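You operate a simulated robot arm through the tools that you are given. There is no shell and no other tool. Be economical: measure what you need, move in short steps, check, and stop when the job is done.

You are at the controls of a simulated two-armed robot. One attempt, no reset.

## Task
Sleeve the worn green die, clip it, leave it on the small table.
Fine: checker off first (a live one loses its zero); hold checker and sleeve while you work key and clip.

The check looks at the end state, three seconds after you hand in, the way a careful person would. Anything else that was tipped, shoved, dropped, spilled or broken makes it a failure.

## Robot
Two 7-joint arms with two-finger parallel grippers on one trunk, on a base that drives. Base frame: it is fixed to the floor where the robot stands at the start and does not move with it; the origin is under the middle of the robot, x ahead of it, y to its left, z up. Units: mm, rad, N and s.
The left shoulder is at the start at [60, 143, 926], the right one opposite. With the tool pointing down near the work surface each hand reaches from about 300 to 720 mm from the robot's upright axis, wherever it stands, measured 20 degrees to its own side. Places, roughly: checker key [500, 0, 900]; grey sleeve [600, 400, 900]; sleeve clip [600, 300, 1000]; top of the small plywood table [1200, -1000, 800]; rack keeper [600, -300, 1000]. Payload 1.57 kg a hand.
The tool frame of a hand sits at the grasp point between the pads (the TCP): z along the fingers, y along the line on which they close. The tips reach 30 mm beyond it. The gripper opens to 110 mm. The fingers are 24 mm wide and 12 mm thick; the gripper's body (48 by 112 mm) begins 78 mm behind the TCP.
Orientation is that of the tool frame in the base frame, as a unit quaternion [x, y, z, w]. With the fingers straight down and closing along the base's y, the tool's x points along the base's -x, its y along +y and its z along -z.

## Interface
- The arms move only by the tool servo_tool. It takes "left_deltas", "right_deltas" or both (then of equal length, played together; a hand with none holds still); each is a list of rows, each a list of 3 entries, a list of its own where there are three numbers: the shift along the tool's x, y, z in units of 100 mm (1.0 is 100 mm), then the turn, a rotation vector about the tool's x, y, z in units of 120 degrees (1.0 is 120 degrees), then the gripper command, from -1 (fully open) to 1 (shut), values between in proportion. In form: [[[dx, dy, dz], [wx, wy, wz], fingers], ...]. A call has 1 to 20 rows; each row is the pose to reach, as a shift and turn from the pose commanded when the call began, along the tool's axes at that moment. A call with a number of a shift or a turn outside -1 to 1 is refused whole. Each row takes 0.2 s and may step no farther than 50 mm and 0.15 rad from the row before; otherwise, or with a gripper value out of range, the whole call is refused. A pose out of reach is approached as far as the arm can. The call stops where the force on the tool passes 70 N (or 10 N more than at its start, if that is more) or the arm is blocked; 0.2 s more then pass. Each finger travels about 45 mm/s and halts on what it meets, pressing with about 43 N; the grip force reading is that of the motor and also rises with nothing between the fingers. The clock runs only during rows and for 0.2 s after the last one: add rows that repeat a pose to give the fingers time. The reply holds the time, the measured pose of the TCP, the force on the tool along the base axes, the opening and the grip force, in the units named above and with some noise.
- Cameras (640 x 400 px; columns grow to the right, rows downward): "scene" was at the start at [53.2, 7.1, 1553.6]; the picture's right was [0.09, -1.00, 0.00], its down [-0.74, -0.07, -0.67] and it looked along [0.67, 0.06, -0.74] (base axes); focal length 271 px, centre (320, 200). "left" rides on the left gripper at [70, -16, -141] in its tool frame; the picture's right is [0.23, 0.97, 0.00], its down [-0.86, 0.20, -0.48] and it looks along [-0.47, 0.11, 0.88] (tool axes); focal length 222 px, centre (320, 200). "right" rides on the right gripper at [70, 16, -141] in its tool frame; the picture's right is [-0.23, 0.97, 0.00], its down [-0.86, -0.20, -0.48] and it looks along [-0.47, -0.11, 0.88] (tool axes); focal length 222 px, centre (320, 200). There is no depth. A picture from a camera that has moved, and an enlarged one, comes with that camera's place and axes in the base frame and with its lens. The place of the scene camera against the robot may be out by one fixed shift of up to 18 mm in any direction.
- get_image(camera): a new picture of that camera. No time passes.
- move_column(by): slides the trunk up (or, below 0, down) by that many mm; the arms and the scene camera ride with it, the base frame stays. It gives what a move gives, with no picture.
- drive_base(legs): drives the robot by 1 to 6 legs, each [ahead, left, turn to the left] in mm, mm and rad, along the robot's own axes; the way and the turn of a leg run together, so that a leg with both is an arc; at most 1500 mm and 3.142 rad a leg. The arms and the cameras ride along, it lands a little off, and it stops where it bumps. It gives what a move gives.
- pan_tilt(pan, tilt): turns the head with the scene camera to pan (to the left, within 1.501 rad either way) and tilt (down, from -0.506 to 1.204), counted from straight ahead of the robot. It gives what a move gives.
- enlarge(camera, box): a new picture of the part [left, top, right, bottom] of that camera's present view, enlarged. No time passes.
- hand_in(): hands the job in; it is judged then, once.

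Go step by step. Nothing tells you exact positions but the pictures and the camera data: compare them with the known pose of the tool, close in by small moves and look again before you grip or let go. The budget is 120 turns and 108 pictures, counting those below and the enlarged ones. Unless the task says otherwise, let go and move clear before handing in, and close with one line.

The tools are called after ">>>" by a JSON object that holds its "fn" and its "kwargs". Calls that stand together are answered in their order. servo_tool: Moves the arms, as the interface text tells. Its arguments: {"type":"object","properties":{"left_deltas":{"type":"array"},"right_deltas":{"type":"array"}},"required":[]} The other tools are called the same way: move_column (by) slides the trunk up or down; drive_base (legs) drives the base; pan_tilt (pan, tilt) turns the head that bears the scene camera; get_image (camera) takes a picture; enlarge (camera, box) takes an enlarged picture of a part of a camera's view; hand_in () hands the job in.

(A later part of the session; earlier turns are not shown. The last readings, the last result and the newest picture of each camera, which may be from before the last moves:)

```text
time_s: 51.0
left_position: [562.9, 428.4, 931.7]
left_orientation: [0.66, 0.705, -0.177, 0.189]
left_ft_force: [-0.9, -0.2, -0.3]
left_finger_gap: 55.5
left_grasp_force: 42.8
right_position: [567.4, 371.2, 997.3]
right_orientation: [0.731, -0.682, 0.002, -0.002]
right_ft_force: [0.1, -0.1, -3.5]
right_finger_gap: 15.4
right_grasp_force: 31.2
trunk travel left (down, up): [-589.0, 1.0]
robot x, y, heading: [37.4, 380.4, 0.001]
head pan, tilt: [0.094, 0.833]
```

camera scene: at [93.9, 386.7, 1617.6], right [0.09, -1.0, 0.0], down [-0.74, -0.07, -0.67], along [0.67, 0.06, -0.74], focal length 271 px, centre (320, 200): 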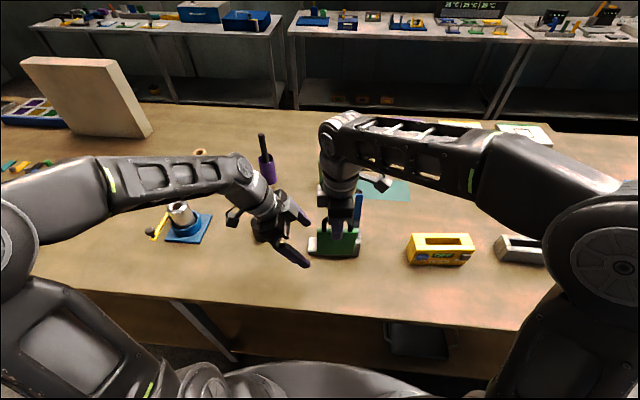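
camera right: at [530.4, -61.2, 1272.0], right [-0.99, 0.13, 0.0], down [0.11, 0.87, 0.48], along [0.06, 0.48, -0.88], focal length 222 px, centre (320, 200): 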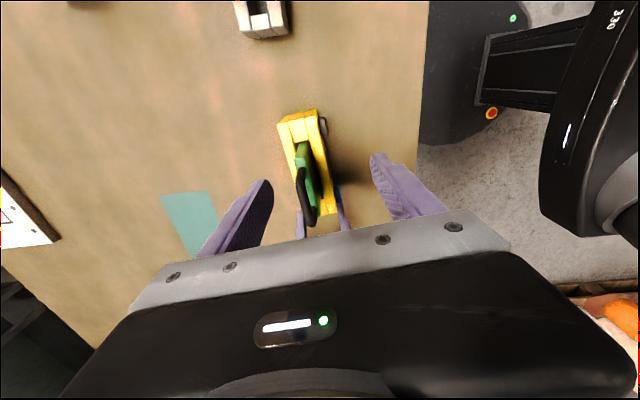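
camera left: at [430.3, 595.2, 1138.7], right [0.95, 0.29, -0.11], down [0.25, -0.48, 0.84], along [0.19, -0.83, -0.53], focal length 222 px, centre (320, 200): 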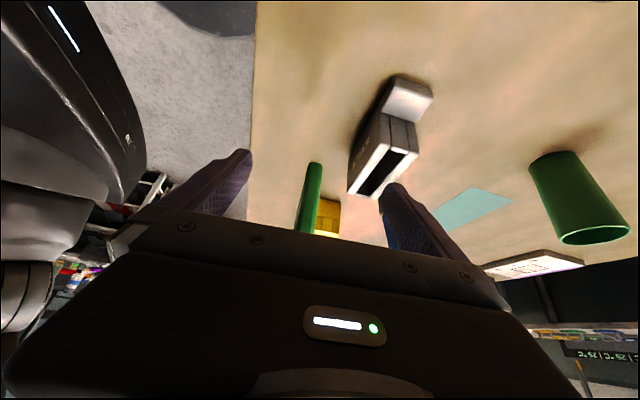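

Still free, so the sleeve's slot is deeper than the checker's. I continue in small steps.

>>> {"fn": "servo_tool", "kwargs": {"right_deltas": [[[0, 0, 0.04], [0, 0, 0], 1], [[0, 0, 0.08], [0, 0, 0], 1]]}}

>>> {"fn": "servo_tool", "kwargs": {"right_deltas": [[[0, 0, 0.04], [0, 0, 0], 1], [[0, 0, 0.08], [0, 0, 0], 1]]}}

>>> {"fn": "enlarge", "kwargs": {"camera": "scene", "box": [310, 190, 390, 265]}}

```text
time_s: 51.6
left_position: [562.5, 429.6, 930.9]
left_orientation: [0.66, 0.705, -0.177, 0.189]
left_ft_force: [-0.9, 0.0, 0.2]
left_finger_gap: 55.7
left_grasp_force: 42.8
right_position: [566.6, 370.3, 990.2]
right_orientation: [0.73, -0.683, 0.001, -0.001]
right_ft_force: [0.1, 0.2, -4.2]
right_finger_gap: 15.5
right_grasp_force: 31.3
trunk travel left (down, up): [-589.0, 1.0]
robot x, y, heading: [36.7, 378.0, 0.003]
head pan, tilt: [0.094, 0.833]
```

```text
time_s: 52.2
left_position: [562.6, 429.1, 930.7]
left_orientation: [0.661, 0.705, -0.178, 0.188]
left_ft_force: [-0.2, -1.1, 0.6]
left_finger_gap: 55.7
left_grasp_force: 42.5
right_position: [568.6, 371.1, 980.9]
right_orientation: [0.73, -0.683, 0.002, -0.001]
right_ft_force: [0.0, -0.6, -4.9]
right_finger_gap: 15.8
right_grasp_force: 31.5
trunk travel left (down, up): [-589.0, 1.0]
robot x, y, heading: [40.2, 378.0, 0.001]
head pan, tilt: [0.094, 0.833]
```

```text
5.33 times, centred on (350, 228) of scene
camera zoom: at [94.0, 385.5, 1617.6], right [0.09, -1.0, 0.0], down [-0.74, -0.07, -0.67], along [0.67, 0.06, -0.74], focal length 1445 px, centre (160, 53)
```

zoom: 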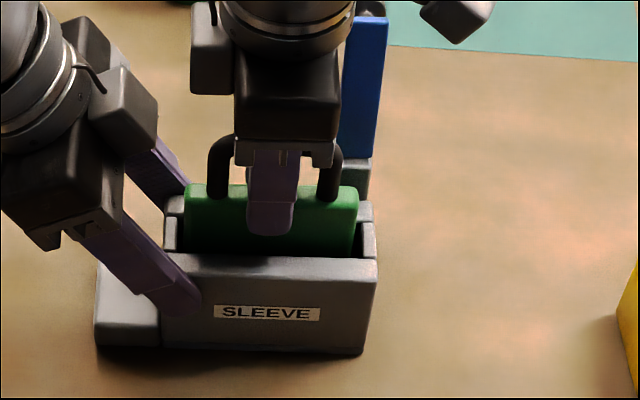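

>>> {"fn": "servo_tool", "kwargs": {"right_deltas": [[[0, 0, 0.03], [0, 0, 0], 1], [[0, 0, 0.06], [0, 0, 0], 1]]}}

>>> {"fn": "servo_tool", "kwargs": {"right_deltas": [[[0, 0, 0.03], [0, 0, 0], 1], [[0, 0, 0.06], [0, 0, 0], 1]]}}

```text
time_s: 52.8
left_position: [562.2, 428.2, 931.4]
left_orientation: [0.66, 0.705, -0.177, 0.19]
left_ft_force: [-0.1, 0.1, -0.7]
left_finger_gap: 55.4
left_grasp_force: 42.7
right_position: [568.6, 369.9, 976.9]
right_orientation: [0.73, -0.684, 0.0, -0.001]
right_ft_force: [0.0, 0.6, -4.1]
right_finger_gap: 15.5
right_grasp_force: 31.4
trunk travel left (down, up): [-589.0, 1.0]
robot x, y, heading: [43.0, 382.0, 0.005]
head pan, tilt: [0.094, 0.833]
```

```text
time_s: 53.4
left_position: [562.7, 430.1, 931.7]
left_orientation: [0.659, 0.706, -0.177, 0.189]
left_ft_force: [6.4, -2.1, -10.2]
left_finger_gap: 55.4
left_grasp_force: 42.3
right_position: [568.4, 371.8, 973.4]
right_orientation: [0.731, -0.682, 0.001, -0.003]
right_ft_force: [-5.3, -3.4, 23.8]
right_finger_gap: 16.0
right_grasp_force: 31.8
trunk travel left (down, up): [-589.0, 1.0]
robot x, y, heading: [40.8, 377.8, 0.001]
head pan, tilt: [0.094, 0.833]
```

The die is seated at the slot's floor. I release it and lift the right hand clear.

>>> {"fn": "servo_tool", "kwargs": {"right_deltas": [[[0, 0, -0.03], [0, 0, 0], 1], [[0, 0, -0.03], [0, 0, 0], 0.4], [[0, 0, -0.03], [0, 0, 0], 0], [[0, 0, -0.03], [0, 0, 0], -0.2], [[0, 0, -0.03], [0, 0, 0], -0.2]]}}

>>> {"fn": "servo_tool", "kwargs": {"right_deltas": [[[0, 0, -0.2], [0, 0, 0], -0.2], [[0, 0, -0.5], [0, 0, 0], -0.2], [[0, 0, -0.9], [0, 0, 0], -0.2], [[0.3, 0.2, -0.9], [0, 0, 0], -0.2], [[0.6, 0.5, -0.9], [0, 0, 0], -0.2], [[0.9, 0.9, -0.9], [0, 0, 0], -0.2]]}}

>>> {"fn": "enlarge", "kwargs": {"camera": "scene", "box": [300, 180, 390, 265]}}

>>> {"fn": "get_image", "kwargs": {"camera": "right"}}

```text
time_s: 54.6
left_position: [561.3, 429.7, 931.9]
left_orientation: [0.66, 0.705, -0.178, 0.188]
left_ft_force: [-0.8, 1.5, -0.3]
left_finger_gap: 55.4
left_grasp_force: 43.5
right_position: [567.1, 370.8, 974.2]
right_orientation: [0.731, -0.683, 0.002, -0.001]
right_ft_force: [0.0, -1.0, 0.7]
right_finger_gap: 65.8
right_grasp_force: 0.0
trunk travel left (down, up): [-589.0, 1.0]
robot x, y, heading: [38.5, 380.7, 0.004]
head pan, tilt: [0.094, 0.833]
```

```text
time_s: 56.0
left_position: [561.6, 428.9, 930.8]
left_orientation: [0.66, 0.706, -0.176, 0.189]
left_ft_force: [-1.4, -0.7, -0.7]
left_finger_gap: 55.6
left_grasp_force: 43.1
right_position: [484.1, 274.2, 1065.5]
right_orientation: [0.731, -0.682, 0.001, -0.003]
right_ft_force: [-0.2, -0.1, 0.5]
right_finger_gap: 66.1
right_grasp_force: 0.2
trunk travel left (down, up): [-589.0, 1.0]
robot x, y, heading: [40.3, 376.9, 0.001]
head pan, tilt: [0.094, 0.833]
```

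```text
4.71 times, centred on (345, 222) of scene
camera zoom: at [92.8, 384.7, 1617.6], right [0.09, -1.0, 0.0], down [-0.74, -0.07, -0.67], along [0.67, 0.06, -0.74], focal length 1275 px, centre (202, 94)
```

zoom: 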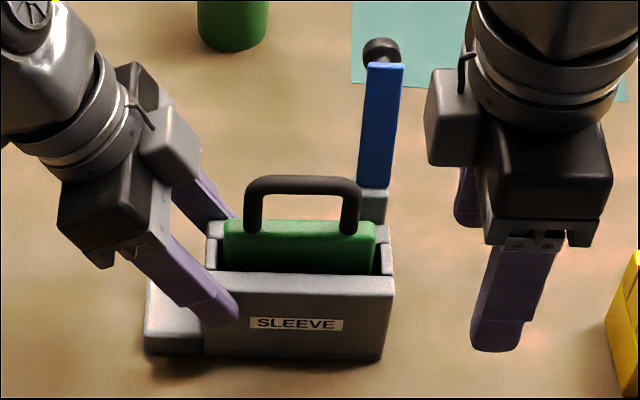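

```text
37 pictures are left
camera right: at [472.2, 203.8, 1207.4], right [-0.99, 0.16, 0.0], down [0.14, 0.87, 0.48], along [0.08, 0.47, -0.88], focal length 222 px, centre (320, 200)
```

right: 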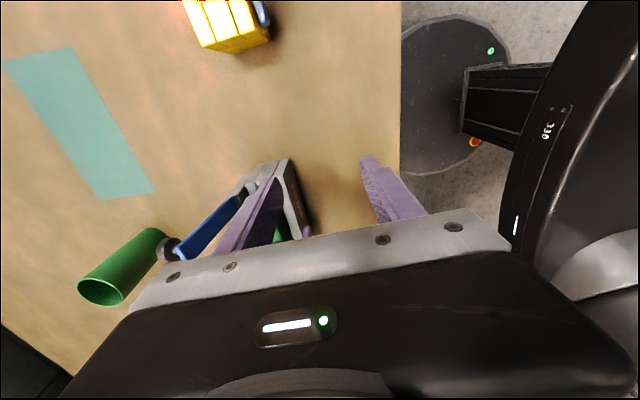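

The die sits in the sleeve, and the upright lever stands clear at its right rear. The space behind the lever is at the limit of my reach, so I'll slide the held sleeve about 80 mm toward me along the table.

>>> {"fn": "servo_tool", "kwargs": {"left_deltas": [[[0.006, -0.1, -0.003], [0, 0, 0], 1], [[0.012, -0.2, -0.006], [0, 0, 0], 1], [[0.017, -0.3, -0.01], [0, 0, 0], 1], [[0.023, -0.4, -0.013], [0, 0, 0], 1], [[0.029, -0.5, -0.016], [0, 0, 0], 1], [[0.035, -0.6, -0.02], [0, 0, 0], 1], [[0.04, -0.7, -0.023], [0, 0, 0], 1], [[0.046, -0.8, -0.026], [0, 0, 0], 1]], "right_deltas": [[[0.1, 0, 0], [0, 0, 0], 1], [[0.2, 0, 0], [0, 0, 0], 1], [[0.3, 0, 0], [0, 0, 0], 1], [[0.4, 0, 0], [0, 0, 0], 1], [[0.4, 0, 0], [0, 0, 0], 1], [[0.4, 0, 0], [0, 0, 0], 1], [[0.4, 0, 0], [0, 0, 0], 1], [[0.4, 0, 0], [0, 0, 0], 1]]}}

>>> {"fn": "get_image", "kwargs": {"camera": "scene"}}

>>> {"fn": "get_image", "kwargs": {"camera": "right"}}

```text
time_s: 57.8
left_position: [481.5, 425.9, 931.0]
left_orientation: [0.66, 0.705, -0.177, 0.189]
left_ft_force: [2.2, 0.7, 3.3]
left_finger_gap: 55.0
left_grasp_force: 42.8
right_position: [485.5, 233.0, 1064.4]
right_orientation: [0.731, -0.683, 0.001, -0.001]
right_ft_force: [-0.5, 0.2, 0.6]
right_finger_gap: 0.1
right_grasp_force: 20.9
trunk travel left (down, up): [-589.0, 1.0]
robot x, y, heading: [40.6, 376.9, 0.002]
head pan, tilt: [0.094, 0.833]
```

```text
36 pictures are left
camera scene: at [93.6, 385.5, 1617.6], right [0.09, -1.0, 0.0], down [-0.74, -0.07, -0.67], along [0.67, 0.06, -0.74], focal length 271 px, centre (320, 200)
```

scene: 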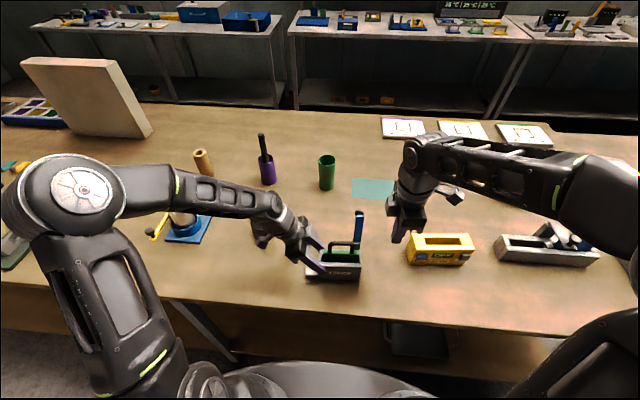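

```text
35 pictures are left
camera right: at [474.8, 165.0, 1205.4], right [-0.99, 0.16, 0.0], down [0.14, 0.87, 0.48], along [0.08, 0.47, -0.88], focal length 222 px, centre (320, 200)
```

right: 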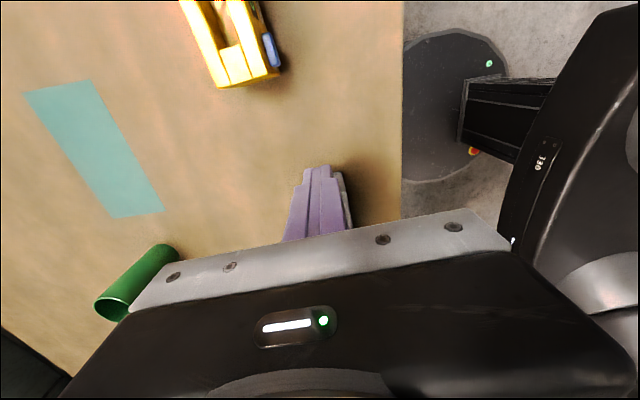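

The sleeve slid 80 mm without trouble. Now I move the closed right hand to a point behind and right of the lever.

>>> {"fn": "servo_tool", "kwargs": {"right_deltas": [[[0.02, -0.4, 0], [0, 0, 0], 1], [[0.05, -0.8, 0], [0, 0, 0], 1], [[0.06, -1.0, 0], [0, 0, 0], 1]]}}

>>> {"fn": "get_image", "kwargs": {"camera": "right"}}

>>> {"fn": "enlarge", "kwargs": {"camera": "scene", "box": [300, 195, 420, 295]}}

```text
time_s: 58.6
left_position: [481.6, 426.1, 931.1]
left_orientation: [0.66, 0.705, -0.177, 0.188]
left_ft_force: [-2.5, 0.1, -0.3]
left_finger_gap: 55.4
left_grasp_force: 43.3
right_position: [588.0, 236.6, 1064.9]
right_orientation: [0.73, -0.684, 0.002, -0.001]
right_ft_force: [-0.6, 0.2, -0.3]
right_finger_gap: 0.0
right_grasp_force: 21.7
trunk travel left (down, up): [-589.0, 1.0]
robot x, y, heading: [41.4, 374.5, 0.0]
head pan, tilt: [0.094, 0.833]
```

```text
34 pictures are left
camera right: at [575.4, 167.4, 1206.5], right [-0.99, 0.16, 0.0], down [0.14, 0.87, 0.48], along [0.08, 0.47, -0.88], focal length 222 px, centre (320, 200)
```

right: 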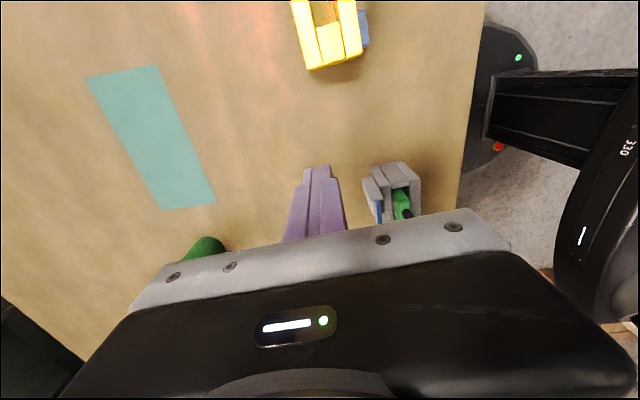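

```text
4.00 times, centred on (360, 245) of scene
camera zoom: at [93.4, 385.5, 1617.6], right [0.09, -1.0, 0.0], down [-0.74, -0.07, -0.67], along [0.67, 0.06, -0.74], focal length 1084 px, centre (160, 20)
```

zoom: 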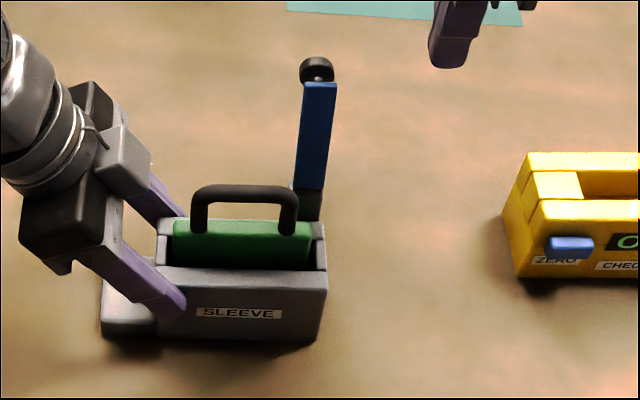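

>>> {"fn": "enlarge", "kwargs": {"camera": "right", "box": [340, 140, 450, 230]}}

```text
4.44 times, centred on (395, 185) of right
camera zoom: at [575.4, 167.4, 1206.5], right [-0.99, 0.16, 0.0], down [0.14, 0.87, 0.48], along [0.08, 0.47, -0.88], focal length 987 px, centre (-13, 267)
```

zoom: 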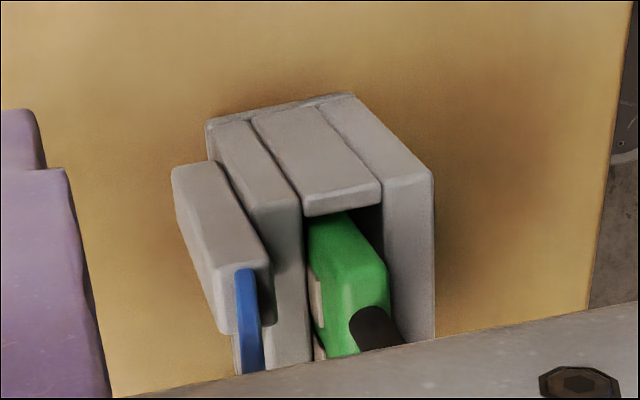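

The lever is a thin plate rising from a hinge block behind the back wall (x≈523, y 315–335), knob at its rear top. I'll place the closed fingers behind it, then pull it toward me.

>>> {"fn": "servo_tool", "kwargs": {"right_deltas": [[[-0.3, -0.02, 0], [0, 0, 0], 1], [[-0.6, -0.04, 0.1], [0, 0, 0], 1], [[-0.81, -0.054, 0.2], [0, 0, 0], 1]]}}

>>> {"fn": "enlarge", "kwargs": {"camera": "scene", "box": [300, 185, 420, 285]}}

>>> {"fn": "enlarge", "kwargs": {"camera": "left", "box": [250, 120, 400, 250]}}

```text
time_s: 59.4
left_position: [482.5, 425.3, 931.4]
left_orientation: [0.66, 0.705, -0.178, 0.189]
left_ft_force: [-0.9, 0.3, -0.9]
left_finger_gap: 55.4
left_grasp_force: 42.8
right_position: [588.2, 318.5, 1045.3]
right_orientation: [0.73, -0.683, 0.0, -0.002]
right_ft_force: [-0.5, 0.2, 0.3]
right_finger_gap: 0.2
right_grasp_force: 21.5
trunk travel left (down, up): [-589.0, 1.0]
robot x, y, heading: [42.5, 379.3, -0.003]
head pan, tilt: [0.094, 0.833]
```

```text
4.00 times, centred on (360, 235) of scene
camera zoom: at [93.9, 385.7, 1617.6], right [0.09, -1.0, 0.0], down [-0.74, -0.07, -0.67], along [0.67, 0.06, -0.74], focal length 1084 px, centre (160, 60)
```

zoom: 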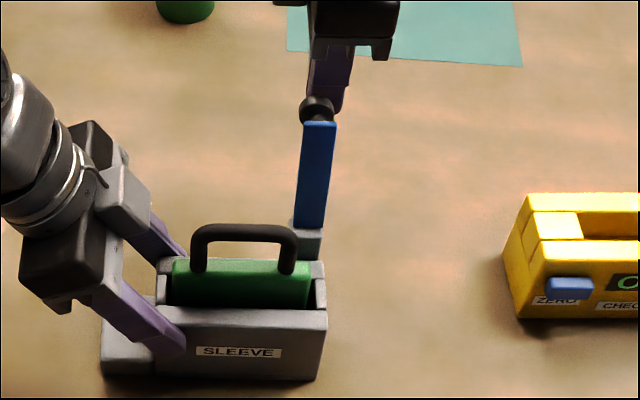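

```text
3.08 times, centred on (325, 185) of left
camera zoom: at [457.5, 555.8, 1019.5], right [0.96, 0.26, -0.11], down [0.23, -0.49, 0.84], along [0.16, -0.83, -0.53], focal length 684 px, centre (305, 246)
```

zoom: 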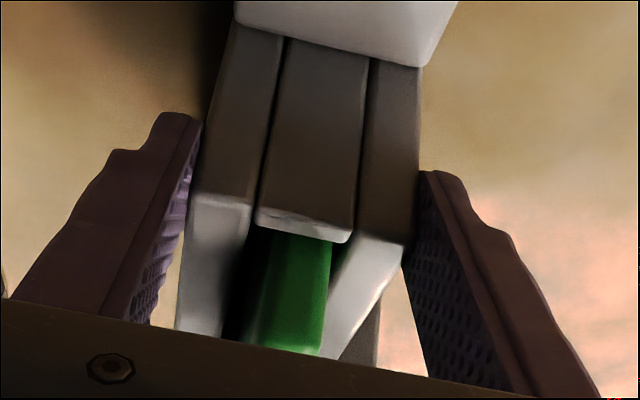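

The fingers are straight behind the knob. I pull toward me in steps, watching the forces.

>>> {"fn": "servo_tool", "kwargs": {"right_deltas": [[[-0.007, 0.1, 0], [0, 0, 0], 1], [[-0.013, 0.2, 0], [0, 0, 0], 1], [[-0.02, 0.3, 0], [0, 0, 0], 1], [[-0.026, 0.4, 0], [0, 0, 0], 1], [[-0.033, 0.5, 0], [0, 0, 0], 1], [[-0.04, 0.6, 0], [0, 0, 0], 1]]}}

>>> {"fn": "enlarge", "kwargs": {"camera": "scene", "box": [300, 185, 420, 285]}}

```text
time_s: 60.8
left_position: [482.4, 424.5, 932.0]
left_orientation: [0.66, 0.705, -0.177, 0.189]
left_ft_force: [-0.9, 0.4, -2.4]
left_finger_gap: 55.7
left_grasp_force: 42.4
right_position: [525.5, 317.3, 1043.0]
right_orientation: [0.731, -0.683, 0.0, 0.0]
right_ft_force: [0.2, -0.3, 0.4]
right_finger_gap: 0.0
right_grasp_force: 21.8
trunk travel left (down, up): [-589.0, 1.0]
robot x, y, heading: [36.4, 379.4, 0.0]
head pan, tilt: [0.094, 0.833]
```

```text
4.00 times, centred on (360, 235) of scene
camera zoom: at [93.7, 385.5, 1617.4], right [0.09, -1.0, 0.0], down [-0.74, -0.07, -0.67], along [0.67, 0.06, -0.74], focal length 1084 px, centre (160, 60)
```

zoom: 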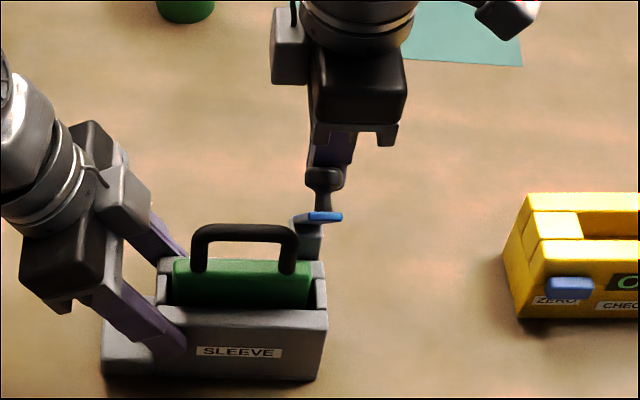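

The lever is swinging forward freely, clear of the handle. I continue forward, then press it down.

>>> {"fn": "servo_tool", "kwargs": {"right_deltas": [[[-0.01, 0.1, 0], [0, 0, 0], 1], [[-0.01, 0.2, 0], [0, 0, 0], 1], [[-0.01, 0.3, 0], [0, 0, 0], 1], [[-0.01, 0.4, 0.0], [0, 0, 0], 1], [[-0.01, 0.5, 0.0], [0, 0, 0], 1]]}}

>>> {"fn": "enlarge", "kwargs": {"camera": "scene", "box": [300, 195, 420, 295]}}

```text
time_s: 62.0
left_position: [481.2, 426.4, 931.7]
left_orientation: [0.66, 0.706, -0.176, 0.189]
left_ft_force: [-0.7, -1.2, -2.2]
left_finger_gap: 55.3
left_grasp_force: 42.6
right_position: [476.8, 313.9, 1042.6]
right_orientation: [0.731, -0.683, 0.001, -0.001]
right_ft_force: [0.9, 1.0, -0.9]
right_finger_gap: 0.0
right_grasp_force: 21.2
trunk travel left (down, up): [-589.0, 1.0]
robot x, y, heading: [41.4, 377.9, 0.003]
head pan, tilt: [0.094, 0.833]
```

```text
4.00 times, centred on (360, 245) of scene
camera zoom: at [93.8, 385.4, 1617.6], right [0.09, -1.0, 0.0], down [-0.74, -0.07, -0.67], along [0.67, 0.06, -0.74], focal length 1084 px, centre (160, 20)
```

zoom: 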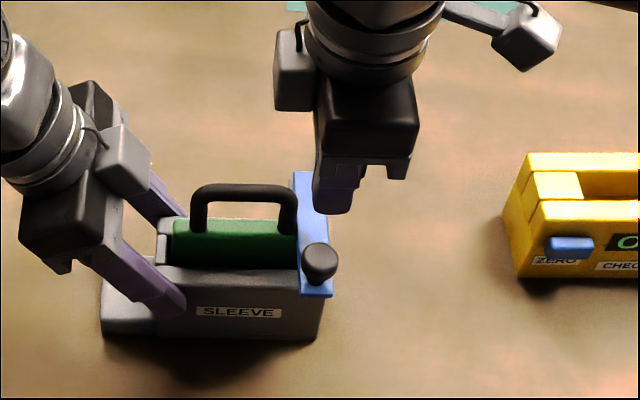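

The lever is down across the die's shoulder, knob up. I'll press gently on the knob to make sure it's fully closed.

>>> {"fn": "servo_tool", "kwargs": {"right_deltas": [[[-0.04, 0.1, 0], [0, 0, 0], 1], [[-0.06, 0.186, 0], [0, 0, 0], 1], [[-0.06, 0.186, 0.08], [0, 0, 0], 1], [[-0.06, 0.186, 0.16], [0, 0, 0], 1]]}}

>>> {"fn": "servo_tool", "kwargs": {"right_deltas": [[[0, 0, 0.03], [0, 0, 0], 1], [[0, 0, 0.06], [0, 0, 0], 1]]}}

>>> {"fn": "enlarge", "kwargs": {"camera": "scene", "box": [300, 195, 420, 295]}}

```text
time_s: 63.0
left_position: [481.6, 426.6, 930.2]
left_orientation: [0.66, 0.705, -0.177, 0.189]
left_ft_force: [-0.8, 1.0, -2.9]
left_finger_gap: 55.7
left_grasp_force: 42.8
right_position: [457.8, 320.2, 1028.2]
right_orientation: [0.73, -0.684, 0.0, -0.001]
right_ft_force: [0.1, 0.0, -0.2]
right_finger_gap: 0.0
right_grasp_force: 21.5
trunk travel left (down, up): [-589.0, 1.0]
robot x, y, heading: [44.7, 375.5, 0.003]
head pan, tilt: [0.094, 0.833]
```

```text
time_s: 63.6
left_position: [481.1, 425.1, 932.0]
left_orientation: [0.659, 0.706, -0.177, 0.189]
left_ft_force: [7.4, -3.4, -18.6]
left_finger_gap: 55.5
left_grasp_force: 42.6
right_position: [456.9, 318.7, 1022.1]
right_orientation: [0.731, -0.683, 0.002, -0.003]
right_ft_force: [-8.9, -3.6, 35.4]
right_finger_gap: 0.1
right_grasp_force: 20.8
trunk travel left (down, up): [-589.0, 1.0]
robot x, y, heading: [39.9, 378.6, 0.001]
head pan, tilt: [0.094, 0.833]
```

```text
4.00 times, centred on (360, 245) of scene
camera zoom: at [92.2, 384.8, 1618.0], right [0.09, -1.0, 0.0], down [-0.74, -0.07, -0.67], along [0.67, 0.06, -0.74], focal length 1084 px, centre (160, 20)
```

zoom: 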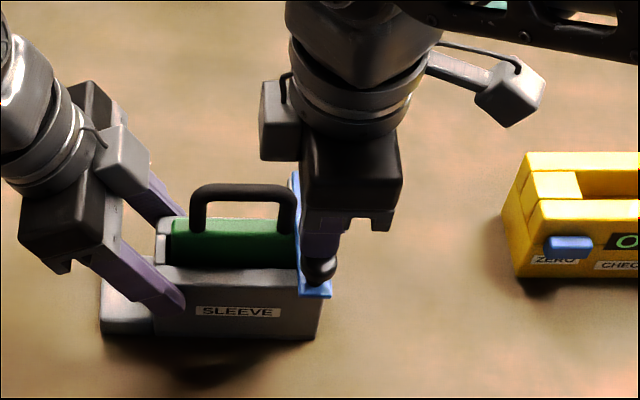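

It's at a firm stop (35 N). I lift the right hand and check the closed clip.

>>> {"fn": "servo_tool", "kwargs": {"right_deltas": [[[0, 0, -0.2], [0, 0, 0], 1], [[0.05, 0, -0.5], [0, 0, 0], 1], [[0.4, 0, -0.6], [0, 0, 0], 1], [[0.8, 0, -0.6], [0, 0, 0], 1], [[1.0, 0, -0.6], [0, 0, 0], 1]]}}

>>> {"fn": "enlarge", "kwargs": {"camera": "scene", "box": [310, 215, 390, 290]}}

>>> {"fn": "get_image", "kwargs": {"camera": "right"}}

```text
time_s: 64.8
left_position: [482.2, 426.2, 933.3]
left_orientation: [0.66, 0.705, -0.177, 0.189]
left_ft_force: [0.2, 0.8, -0.2]
left_finger_gap: 55.3
left_grasp_force: 42.7
right_position: [464.2, 220.7, 1079.3]
right_orientation: [0.731, -0.682, 0.0, -0.001]
right_ft_force: [-0.6, 0.0, -0.4]
right_finger_gap: 0.0
right_grasp_force: 21.0
trunk travel left (down, up): [-589.0, 1.0]
robot x, y, heading: [39.0, 375.5, 0.002]
head pan, tilt: [0.094, 0.833]
```

```text
5.33 times, centred on (350, 252) of scene
camera zoom: at [93.4, 385.5, 1617.6], right [0.09, -1.0, 0.0], down [-0.74, -0.07, -0.67], along [0.67, 0.06, -0.74], focal length 1445 px, centre (160, -80)
```

zoom: 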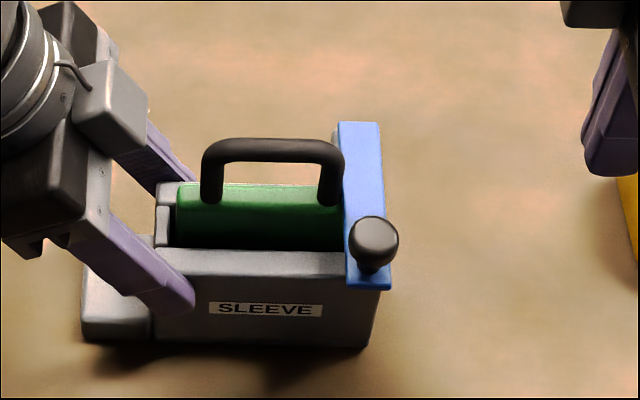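

```text
25 pictures are left
camera right: at [453.8, 150.0, 1221.3], right [-0.99, 0.16, 0.0], down [0.14, 0.87, 0.48], along [0.08, 0.47, -0.88], focal length 222 px, centre (320, 200)
```

right: 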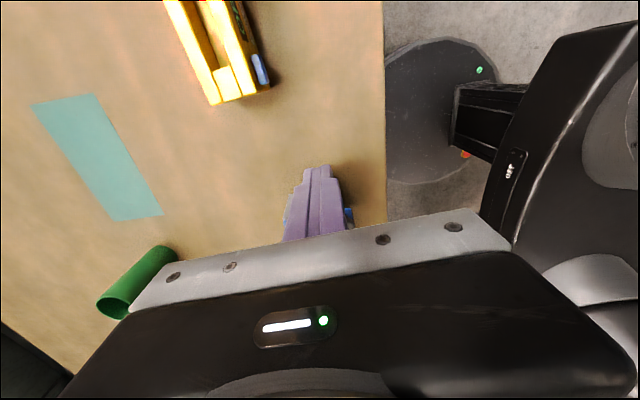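

The clip is closed over the die's shoulder. Now I take the die's plate with the right hand again, so that both hands carry the load.

>>> {"fn": "servo_tool", "kwargs": {"right_deltas": [[[-0.3, -0.1, 0], [0, 0, 0], 0.4], [[-0.6, -0.2, 0], [0, 0, 0], 0], [[-0.9, -0.34, 0], [0, 0, 0], -0.2]]}}

>>> {"fn": "servo_tool", "kwargs": {"right_deltas": [[[-0.3, 0, 0], [0, 0, 0], -0.2], [[-0.55, 0, 0], [0, 0, 0], -0.2], [[-0.55, 0, 0.2], [0, 0, 0], -0.2], [[-0.55, 0, 0.4], [0, 0, 0], -0.2]]}}

>>> {"fn": "enlarge", "kwargs": {"camera": "right", "box": [230, 90, 410, 240]}}

```text
time_s: 65.6
left_position: [481.8, 426.7, 931.3]
left_orientation: [0.66, 0.705, -0.177, 0.189]
left_ft_force: [-0.8, 1.6, 1.1]
left_finger_gap: 55.1
left_grasp_force: 43.3
right_position: [493.2, 315.0, 1080.7]
right_orientation: [0.731, -0.683, 0.001, -0.001]
right_ft_force: [-0.3, 0.6, -0.3]
right_finger_gap: 64.1
right_grasp_force: 0.1
trunk travel left (down, up): [-589.0, 1.0]
robot x, y, heading: [41.7, 380.0, -0.001]
head pan, tilt: [0.094, 0.833]
```

```text
time_s: 66.6
left_position: [481.5, 425.8, 932.0]
left_orientation: [0.66, 0.705, -0.176, 0.189]
left_ft_force: [0.4, -0.9, -0.6]
left_finger_gap: 55.3
left_grasp_force: 43.1
right_position: [489.9, 368.1, 1040.3]
right_orientation: [0.731, -0.682, 0.001, -0.001]
right_ft_force: [-0.3, -1.1, -0.1]
right_finger_gap: 66.0
right_grasp_force: 0.0
trunk travel left (down, up): [-589.0, 1.0]
robot x, y, heading: [38.1, 377.1, 0.003]
head pan, tilt: [0.094, 0.833]
```

```text
2.67 times, centred on (320, 165) of right
camera zoom: at [478.3, 297.6, 1182.2], right [-0.99, 0.16, 0.0], down [0.14, 0.87, 0.48], along [0.08, 0.47, -0.88], focal length 592 px, centre (320, 293)
```

zoom: 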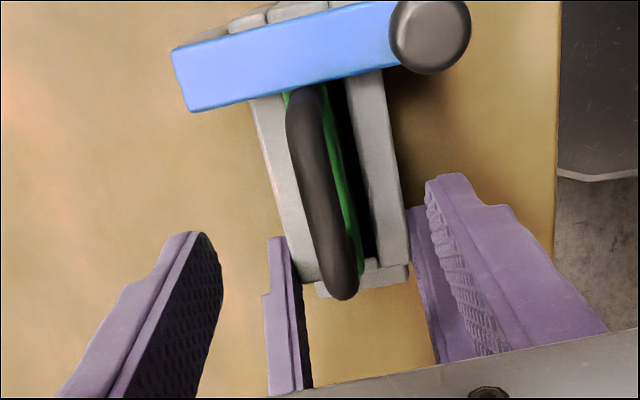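

The clip plate spans both sleeve walls, and the hand is centred over the handle. Down and grip.

>>> {"fn": "servo_tool", "kwargs": {"right_deltas": [[[0, 0, 0.2], [0, 0, 0], -0.2], [[0, 0, 0.4], [0, 0, 0], -0.2], [[0, 0, 0.6], [0, 0, 0], -0.2], [[0, 0, 0.65], [0, 0, 0], -0.2], [[0, 0, 0.65], [0, 0, 0], 0.2], [[0, 0, 0.65], [0, 0, 0], 1], [[0, 0, 0.65], [0, 0, 0], 1], [[0, 0, 0.65], [0, 0, 0], 1], [[0, 0, 0.65], [0, 0, 0], 1]]}}

```text
time_s: 68.6
left_position: [481.8, 425.2, 931.6]
left_orientation: [0.66, 0.705, -0.176, 0.189]
left_ft_force: [1.3, -0.9, -0.1]
left_finger_gap: 55.5
left_grasp_force: 42.4
right_position: [490.4, 367.7, 976.1]
right_orientation: [0.731, -0.683, 0.001, -0.001]
right_ft_force: [-3.3, 0.4, 0.0]
right_finger_gap: 15.5
right_grasp_force: 31.2
trunk travel left (down, up): [-589.0, 1.0]
robot x, y, heading: [41.9, 378.8, -0.001]
head pan, tilt: [0.094, 0.833]
```

Both hands lift together, 60 mm.

>>> {"fn": "servo_tool", "kwargs": {"left_deltas": [[[-0.05, 0, -0.0866], [0, 0, 0], 1], [[-0.1, 0, -0.173], [0, 0, 0], 1], [[-0.15, 0, -0.26], [0, 0, 0], 1], [[-0.2, 0, -0.346], [0, 0, 0], 1], [[-0.25, 0, -0.433], [0, 0, 0], 1], [[-0.3, 0, -0.52], [0, 0, 0], 1]], "right_deltas": [[[0, 0, -0.1], [0, 0, 0], 1], [[0, 0, -0.2], [0, 0, 0], 1], [[0, 0, -0.3], [0, 0, 0], 1], [[0, 0, -0.4], [0, 0, 0], 1], [[0, 0, -0.5], [0, 0, 0], 1], [[0, 0, -0.6], [0, 0, 0], 1]]}}

>>> {"fn": "enlarge", "kwargs": {"camera": "scene", "box": [300, 195, 400, 295]}}

```text
time_s: 70.0
left_position: [481.4, 426.8, 991.1]
left_orientation: [0.66, 0.705, -0.178, 0.188]
left_ft_force: [4.4, -13.1, -10.2]
left_finger_gap: 55.2
left_grasp_force: 43.1
right_position: [488.4, 367.4, 1038.2]
right_orientation: [0.731, -0.683, 0.001, -0.003]
right_ft_force: [-4.8, 12.6, 3.8]
right_finger_gap: 15.6
right_grasp_force: 31.4
trunk travel left (down, up): [-589.0, 1.0]
robot x, y, heading: [39.9, 376.4, 0.003]
head pan, tilt: [0.094, 0.833]
```

```text
4.00 times, centred on (350, 245) of scene
camera zoom: at [93.7, 385.4, 1617.6], right [0.09, -1.0, 0.0], down [-0.74, -0.07, -0.67], along [0.67, 0.06, -0.74], focal length 1084 px, centre (200, 20)
```

zoom: 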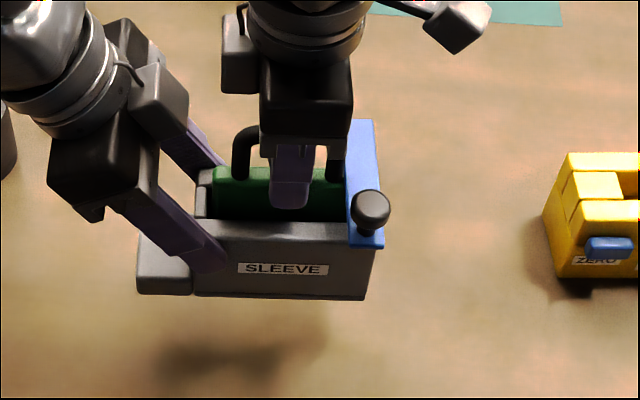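

The sleeve and die hang level between both hands. I back away from the table and look toward the small table on the right.

>>> {"fn": "drive_base", "kwargs": {"legs": [[-400, 0, 0]]}}

>>> {"fn": "pan_tilt", "kwargs": {"pan": -0.85, "tilt": 0.55}}

>>> {"fn": "get_image", "kwargs": {"camera": "scene"}}

```text
time_s: 72.4
left_position: [87.8, 426.3, 991.8]
left_orientation: [0.661, 0.704, -0.178, 0.189]
left_ft_force: [2.3, -19.6, -11.5]
left_finger_gap: 55.4
left_grasp_force: 42.9
right_position: [95.2, 366.1, 1037.2]
right_orientation: [0.73, -0.684, 0.0, -0.001]
right_ft_force: [-1.6, 20.5, 5.2]
right_finger_gap: 15.8
right_grasp_force: 31.4
trunk travel left (down, up): [-589.0, 1.0]
robot x, y, heading: [-352.4, 375.9, -0.0]
head pan, tilt: [0.094, 0.833]
```

```text
time_s: 73.7
left_position: [88.0, 424.8, 992.4]
left_orientation: [0.661, 0.705, -0.177, 0.189]
left_ft_force: [1.7, -4.2, -5.8]
left_finger_gap: 55.2
left_grasp_force: 42.8
right_position: [96.7, 366.0, 1036.7]
right_orientation: [0.73, -0.684, 0.001, -0.002]
right_ft_force: [-1.8, 2.9, -0.5]
right_finger_gap: 16.0
right_grasp_force: 30.7
trunk travel left (down, up): [-589.0, 1.0]
robot x, y, heading: [-352.3, 379.0, 0.001]
head pan, tilt: [-0.85, 0.55]
```

```text
22 pictures are left
camera scene: at [-318.1, 310.7, 1641.6], right [-0.75, -0.66, 0.0], down [-0.35, 0.39, -0.85], along [0.56, -0.64, -0.52], focal length 271 px, centre (320, 200)
```

scene: 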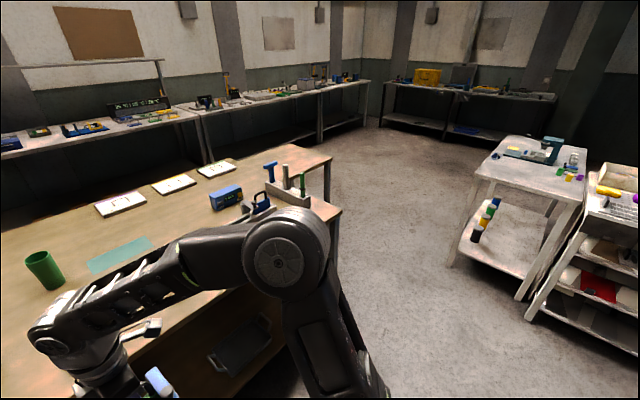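

>>> {"fn": "enlarge", "kwargs": {"camera": "scene", "box": [190, 120, 390, 250]}}

```text
3.08 times, centred on (290, 185) of scene
camera zoom: at [-318.1, 310.7, 1641.6], right [-0.75, -0.66, 0.0], down [-0.35, 0.39, -0.85], along [0.56, -0.64, -0.52], focal length 834 px, centre (412, 246)
```

zoom: 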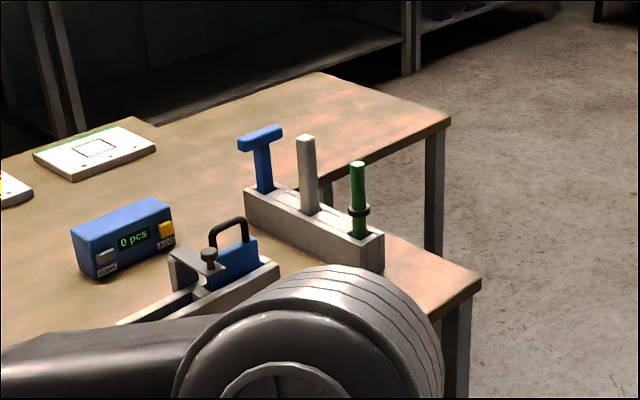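

The small plywood table spans about x 922–1440, y −1258…−742, with free floor in front of it. I drive right along the open floor, then partway forward.

>>> {"fn": "drive_base", "kwargs": {"legs": [[0, -1414, 0]]}}

>>> {"fn": "pan_tilt", "kwargs": {"pan": 0, "tilt": 0.7}}

>>> {"fn": "get_image", "kwargs": {"camera": "scene"}}

```text
time_s: 80.8
left_position: [108.5, -993.7, 993.2]
left_orientation: [0.648, 0.716, -0.175, 0.192]
left_ft_force: [1.8, -3.1, -3.0]
left_finger_gap: 55.4
left_grasp_force: 42.9
right_position: [118.0, -1052.4, 1036.6]
right_orientation: [0.741, -0.671, 0.001, -0.002]
right_ft_force: [-2.4, 2.4, -3.6]
right_finger_gap: 15.9
right_grasp_force: 31.4
trunk travel left (down, up): [-589.0, 1.0]
robot x, y, heading: [-333.9, -1054.9, 0.029]
head pan, tilt: [-0.85, 0.55]
```

```text
time_s: 82.0
left_position: [109.4, -992.0, 994.1]
left_orientation: [0.649, 0.716, -0.174, 0.192]
left_ft_force: [1.0, -0.4, -4.8]
left_finger_gap: 55.3
left_grasp_force: 42.9
right_position: [118.3, -1052.2, 1037.5]
right_orientation: [0.741, -0.671, 0.0, -0.002]
right_ft_force: [-1.1, 1.4, -2.0]
right_finger_gap: 15.6
right_grasp_force: 31.5
trunk travel left (down, up): [-589.0, 1.0]
robot x, y, heading: [-333.3, -1056.3, 0.033]
head pan, tilt: [0.0, 0.7]
```

```text
20 pictures are left
camera scene: at [-270.5, -1053.3, 1628.4], right [0.03, -1.0, 0.0], down [-0.64, -0.02, -0.76], along [0.76, 0.02, -0.64], focal length 271 px, centre (320, 200)
```

scene: 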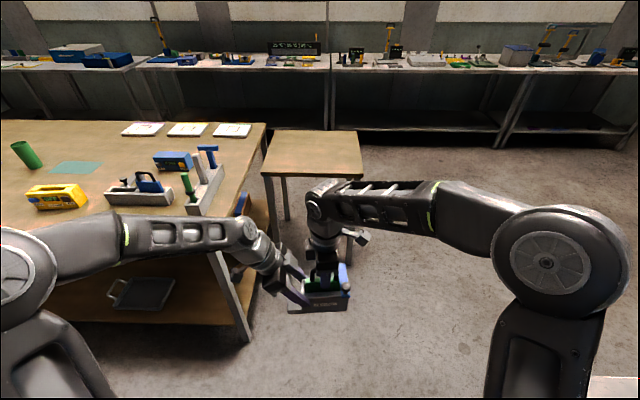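

The small table is empty; its front edge is at x≈925. I drive forward most of the way, straightening the heading.

>>> {"fn": "drive_base", "kwargs": {"legs": [[600, 40, -0.031]]}}

>>> {"fn": "get_image", "kwargs": {"camera": "scene"}}

```text
time_s: 85.4
left_position: [726.0, -963.9, 991.6]
left_orientation: [0.664, 0.702, -0.178, 0.187]
left_ft_force: [1.9, -0.6, -3.6]
left_finger_gap: 55.4
left_grasp_force: 43.0
right_position: [735.0, -1025.5, 1037.3]
right_orientation: [0.727, -0.687, 0.0, -0.002]
right_ft_force: [-1.1, 1.8, -3.9]
right_finger_gap: 15.7
right_grasp_force: 31.3
trunk travel left (down, up): [-589.0, 1.0]
robot x, y, heading: [286.3, -1008.3, -0.009]
head pan, tilt: [0.0, 0.7]
```

```text
19 pictures are left
camera scene: at [346.1, -1009.6, 1628.4], right [-0.01, -1.0, 0.0], down [-0.64, 0.01, -0.76], along [0.76, -0.01, -0.64], focal length 271 px, centre (320, 200)
```

scene: 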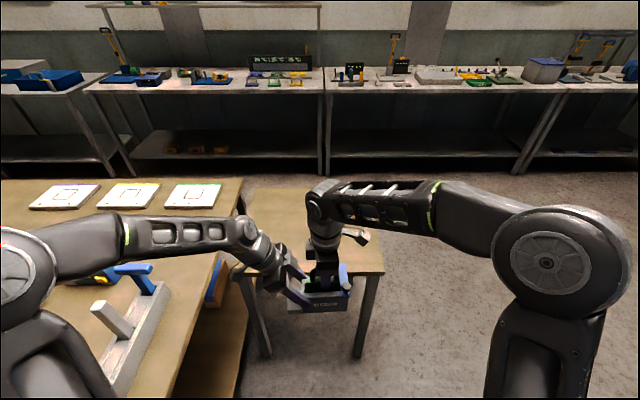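

The path is clear and the arms pass well above the rack on the bench. I drive the rest forward.

>>> {"fn": "drive_base", "kwargs": {"legs": [[290, 25, 0.009]]}}

>>> {"fn": "get_image", "kwargs": {"camera": "scene"}}

>>> {"fn": "get_image", "kwargs": {"camera": "left"}}

```text
time_s: 87.4
left_position: [1006.9, -928.9, 992.2]
left_orientation: [0.655, 0.71, -0.176, 0.189]
left_ft_force: [1.9, -1.6, -5.7]
left_finger_gap: 55.5
left_grasp_force: 42.7
right_position: [1014.2, -988.0, 1036.1]
right_orientation: [0.735, -0.678, 0.0, -0.001]
right_ft_force: [-0.8, 1.6, -2.5]
right_finger_gap: 15.8
right_grasp_force: 31.2
trunk travel left (down, up): [-589.0, 1.0]
robot x, y, heading: [565.0, -986.3, 0.014]
head pan, tilt: [0.0, 0.7]
```

```text
18 pictures are left
camera scene: at [626.6, -981.9, 1628.4], right [0.01, -1.0, 0.0], down [-0.65, -0.01, -0.76], along [0.76, 0.01, -0.65], focal length 271 px, centre (320, 200)
```

scene: 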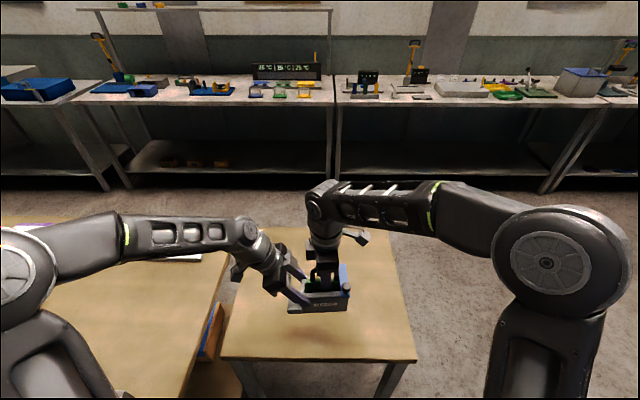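

```text
17 pictures are left
camera left: at [980.7, -799.0, 1080.2], right [0.95, 0.27, -0.12], down [0.24, -0.48, 0.84], along [0.17, -0.83, -0.53], focal length 222 px, centre (320, 200)
```

left: 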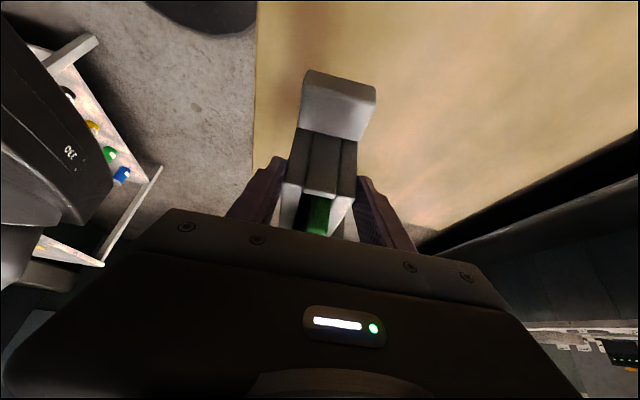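

The sleeve is over the small table. I lower the trunk, stopping just above the surface.

>>> {"fn": "move_column", "kwargs": {"by": -95}}

>>> {"fn": "enlarge", "kwargs": {"camera": "scene", "box": [250, 220, 400, 340]}}

```text
time_s: 88.7
left_position: [1006.1, -928.2, 896.9]
left_orientation: [0.655, 0.71, -0.175, 0.19]
left_ft_force: [1.1, -0.6, -3.6]
left_finger_gap: 55.2
left_grasp_force: 42.9
right_position: [1014.5, -988.7, 941.3]
right_orientation: [0.735, -0.678, 0.0, -0.002]
right_ft_force: [-1.5, 0.5, -2.8]
right_finger_gap: 15.9
right_grasp_force: 31.5
trunk travel left (down, up): [-494.0, 96.0]
robot x, y, heading: [563.6, -984.4, 0.014]
head pan, tilt: [0.0, 0.7]
```

```text
3.33 times, centred on (325, 280) of scene
camera zoom: at [625.1, -982.1, 1533.5], right [0.01, -1.0, 0.0], down [-0.64, -0.01, -0.76], along [0.76, 0.01, -0.64], focal length 903 px, centre (303, -67)
```

zoom: 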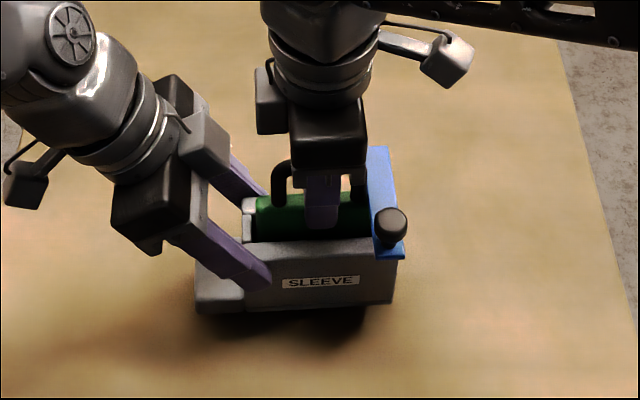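

>>> {"fn": "move_column", "kwargs": {"by": -6}}

>>> {"fn": "move_column", "kwargs": {"by": -4}}

>>> {"fn": "move_column", "kwargs": {"by": -3}}

```text
time_s: 89.2
left_position: [1006.7, -928.0, 891.6]
left_orientation: [0.655, 0.71, -0.175, 0.191]
left_ft_force: [0.2, 0.3, -3.6]
left_finger_gap: 55.3
left_grasp_force: 42.3
right_position: [1012.8, -989.3, 934.9]
right_orientation: [0.735, -0.678, 0.001, -0.002]
right_ft_force: [-0.4, 0.7, -3.1]
right_finger_gap: 15.9
right_grasp_force: 31.4
trunk travel left (down, up): [-488.0, 102.0]
robot x, y, heading: [565.9, -977.5, 0.017]
head pan, tilt: [0.0, 0.7]
```

```text
time_s: 89.8
left_position: [1005.5, -928.2, 887.0]
left_orientation: [0.655, 0.71, -0.176, 0.19]
left_ft_force: [0.8, -1.5, -3.3]
left_finger_gap: 55.3
left_grasp_force: 42.9
right_position: [1015.6, -989.3, 930.8]
right_orientation: [0.736, -0.677, 0.001, -0.002]
right_ft_force: [-0.8, 1.5, -2.5]
right_finger_gap: 15.6
right_grasp_force: 31.7
trunk travel left (down, up): [-484.0, 106.0]
robot x, y, heading: [567.8, -982.8, 0.018]
head pan, tilt: [0.0, 0.7]
```

```text
time_s: 90.3
left_position: [1005.1, -928.0, 883.3]
left_orientation: [0.655, 0.71, -0.176, 0.19]
left_ft_force: [0.1, -1.8, -4.3]
left_finger_gap: 55.4
left_grasp_force: 43.3
right_position: [1014.4, -987.8, 928.2]
right_orientation: [0.736, -0.677, 0.0, -0.002]
right_ft_force: [-0.8, 1.0, -2.4]
right_finger_gap: 15.7
right_grasp_force: 31.3
trunk travel left (down, up): [-481.0, 109.0]
robot x, y, heading: [564.4, -981.2, 0.01]
head pan, tilt: [0.0, 0.7]
```

>>> {"fn": "move_column", "kwargs": {"by": -2}}

>>> {"fn": "move_column", "kwargs": {"by": -2}}

```text
time_s: 90.8
left_position: [1005.5, -928.1, 883.0]
left_orientation: [0.655, 0.71, -0.176, 0.19]
left_ft_force: [0.5, 0.5, 0.1]
left_finger_gap: 55.2
left_grasp_force: 42.9
right_position: [1015.2, -988.5, 926.9]
right_orientation: [0.736, -0.677, 0.0, -0.002]
right_ft_force: [-0.9, 0.2, -0.3]
right_finger_gap: 15.8
right_grasp_force: 31.6
trunk travel left (down, up): [-479.0, 111.0]
robot x, y, heading: [569.1, -980.3, 0.013]
head pan, tilt: [0.0, 0.7]
```

```text
time_s: 91.3
left_position: [1006.3, -928.6, 882.5]
left_orientation: [0.655, 0.709, -0.175, 0.191]
left_ft_force: [1.5, 4.1, 11.3]
left_finger_gap: 55.2
left_grasp_force: 42.8
right_position: [1014.9, -988.0, 926.5]
right_orientation: [0.736, -0.677, 0.002, -0.003]
right_ft_force: [1.0, -0.3, 9.2]
right_finger_gap: 15.5
right_grasp_force: 31.3
trunk travel left (down, up): [-477.0, 113.0]
robot x, y, heading: [564.8, -982.0, 0.014]
head pan, tilt: [0.0, 0.7]
```

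It's standing on the table. I open the right hand and lift it out, then the left.

>>> {"fn": "servo_tool", "kwargs": {"right_deltas": [[[0, 0, -0.01], [0, 0, 0], 0.5], [[0, 0, -0.01], [0, 0, 0], 0], [[0, 0, -0.01], [0, 0, 0], -0.2], [[0, 0, -0.01], [0, 0, 0], -0.2], [[0, 0, -0.3], [0, 0, 0], -0.2], [[0, 0, -0.6], [0, 0, 0], -0.2], [[0, 0, -0.95], [0, 0, 0], -0.2]]}}

>>> {"fn": "servo_tool", "kwargs": {"left_deltas": [[[0, 0, -0.01], [0, 0, 0], 0.2], [[0, 0, -0.01], [0, 0, 0], -0.3], [[0, 0, -0.01], [0, 0, 0], -0.8], [[0, 0, -0.01], [0, 0, 0], -0.8], [[0, 0, -0.3], [0, 0, 0], -0.8], [[0, 0, -0.6], [0, 0, 0], -0.8], [[0, 0, -0.95], [0, 0, 0], -0.8]]}}

>>> {"fn": "enlarge", "kwargs": {"camera": "scene", "box": [250, 220, 400, 340]}}

```text
time_s: 92.9
left_position: [1006.5, -927.9, 882.3]
left_orientation: [0.655, 0.709, -0.176, 0.192]
left_ft_force: [6.1, 7.7, 24.7]
left_finger_gap: 55.5
left_grasp_force: 43.5
right_position: [1011.2, -987.0, 1020.0]
right_orientation: [0.735, -0.678, 0.001, -0.002]
right_ft_force: [-0.1, 0.2, 0.2]
right_finger_gap: 66.1
right_grasp_force: 0.1
trunk travel left (down, up): [-477.0, 113.0]
robot x, y, heading: [566.3, -984.4, 0.012]
head pan, tilt: [0.0, 0.7]
```

```text
time_s: 94.5
left_position: [1002.9, -879.9, 965.9]
left_orientation: [0.656, 0.709, -0.175, 0.19]
left_ft_force: [0.2, 0.1, 0.5]
left_finger_gap: 99.0
left_grasp_force: 0.0
right_position: [1012.6, -988.7, 1019.4]
right_orientation: [0.735, -0.678, 0.001, -0.002]
right_ft_force: [-0.1, 0.7, -0.4]
right_finger_gap: 66.0
right_grasp_force: 0.1
trunk travel left (down, up): [-477.0, 113.0]
robot x, y, heading: [563.7, -980.8, 0.012]
head pan, tilt: [0.0, 0.7]
```

```text
3.33 times, centred on (325, 280) of scene
camera zoom: at [624.3, -982.1, 1516.4], right [0.01, -1.0, 0.0], down [-0.64, -0.01, -0.77], along [0.77, 0.01, -0.64], focal length 903 px, centre (303, -67)
```

zoom: 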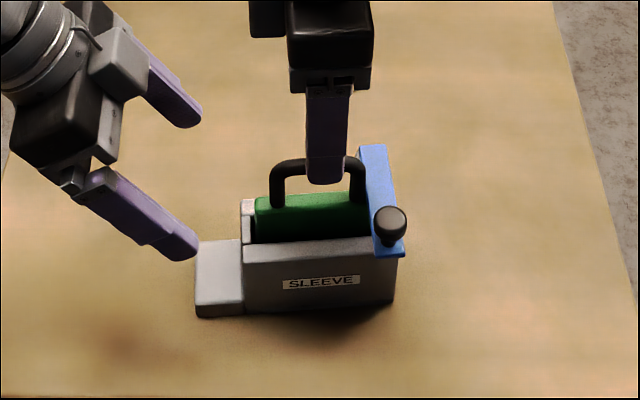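

The sleeved, clipped die stands on the table. I raise the trunk, back away, and check once more.

>>> {"fn": "move_column", "kwargs": {"by": 100}}

>>> {"fn": "drive_base", "kwargs": {"legs": [[-450, 0, 0]]}}

>>> {"fn": "enlarge", "kwargs": {"camera": "scene", "box": [230, 130, 410, 260]}}

>>> {"fn": "get_image", "kwargs": {"camera": "scene"}}

```text
time_s: 95.9
left_position: [1003.2, -878.8, 1064.0]
left_orientation: [0.655, 0.71, -0.176, 0.19]
left_ft_force: [0.1, 0.2, -0.9]
left_finger_gap: 99.1
left_grasp_force: 0.1
right_position: [1012.8, -987.8, 1119.3]
right_orientation: [0.736, -0.677, 0.0, -0.003]
right_ft_force: [0.6, -0.6, -0.3]
right_finger_gap: 66.1
right_grasp_force: 0.1
trunk travel left (down, up): [-577.0, 13.0]
robot x, y, heading: [565.7, -981.7, 0.012]
head pan, tilt: [0.0, 0.7]
```

```text
time_s: 98.6
left_position: [549.3, -885.7, 1065.2]
left_orientation: [0.653, 0.712, -0.175, 0.19]
left_ft_force: [-0.4, -0.6, 0.6]
left_finger_gap: 99.2
left_grasp_force: 0.1
right_position: [559.6, -992.2, 1120.8]
right_orientation: [0.738, -0.675, 0.0, -0.002]
right_ft_force: [0.1, -0.8, 0.5]
right_finger_gap: 65.7
right_grasp_force: 0.0
trunk travel left (down, up): [-577.0, 13.0]
robot x, y, heading: [114.9, -990.7, 0.025]
head pan, tilt: [0.0, 0.7]
```

```text
3.08 times, centred on (320, 195) of scene
camera zoom: at [170.5, -990.2, 1616.5], right [0.02, -1.0, 0.0], down [-0.64, -0.01, -0.77], along [0.77, 0.02, -0.64], focal length 834 px, centre (320, 215)
```

zoom: 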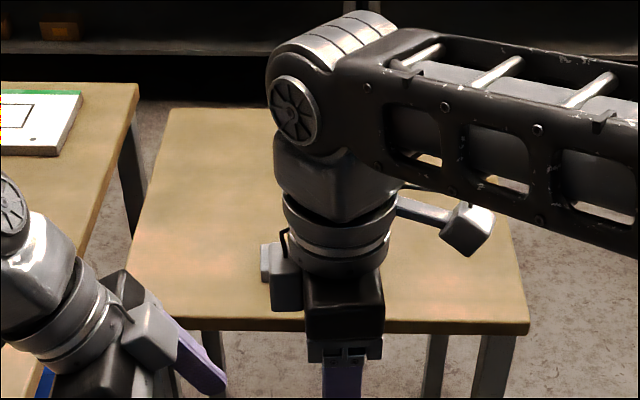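

```text
13 pictures are left
camera scene: at [170.5, -990.2, 1616.5], right [0.02, -1.0, 0.0], down [-0.64, -0.01, -0.77], along [0.77, 0.02, -0.64], focal length 271 px, centre (320, 200)
```

scene: 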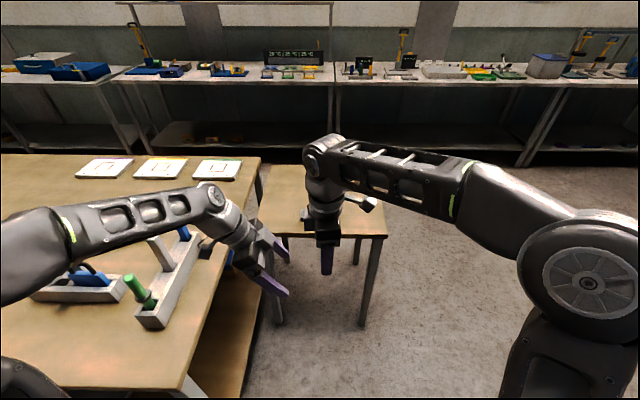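

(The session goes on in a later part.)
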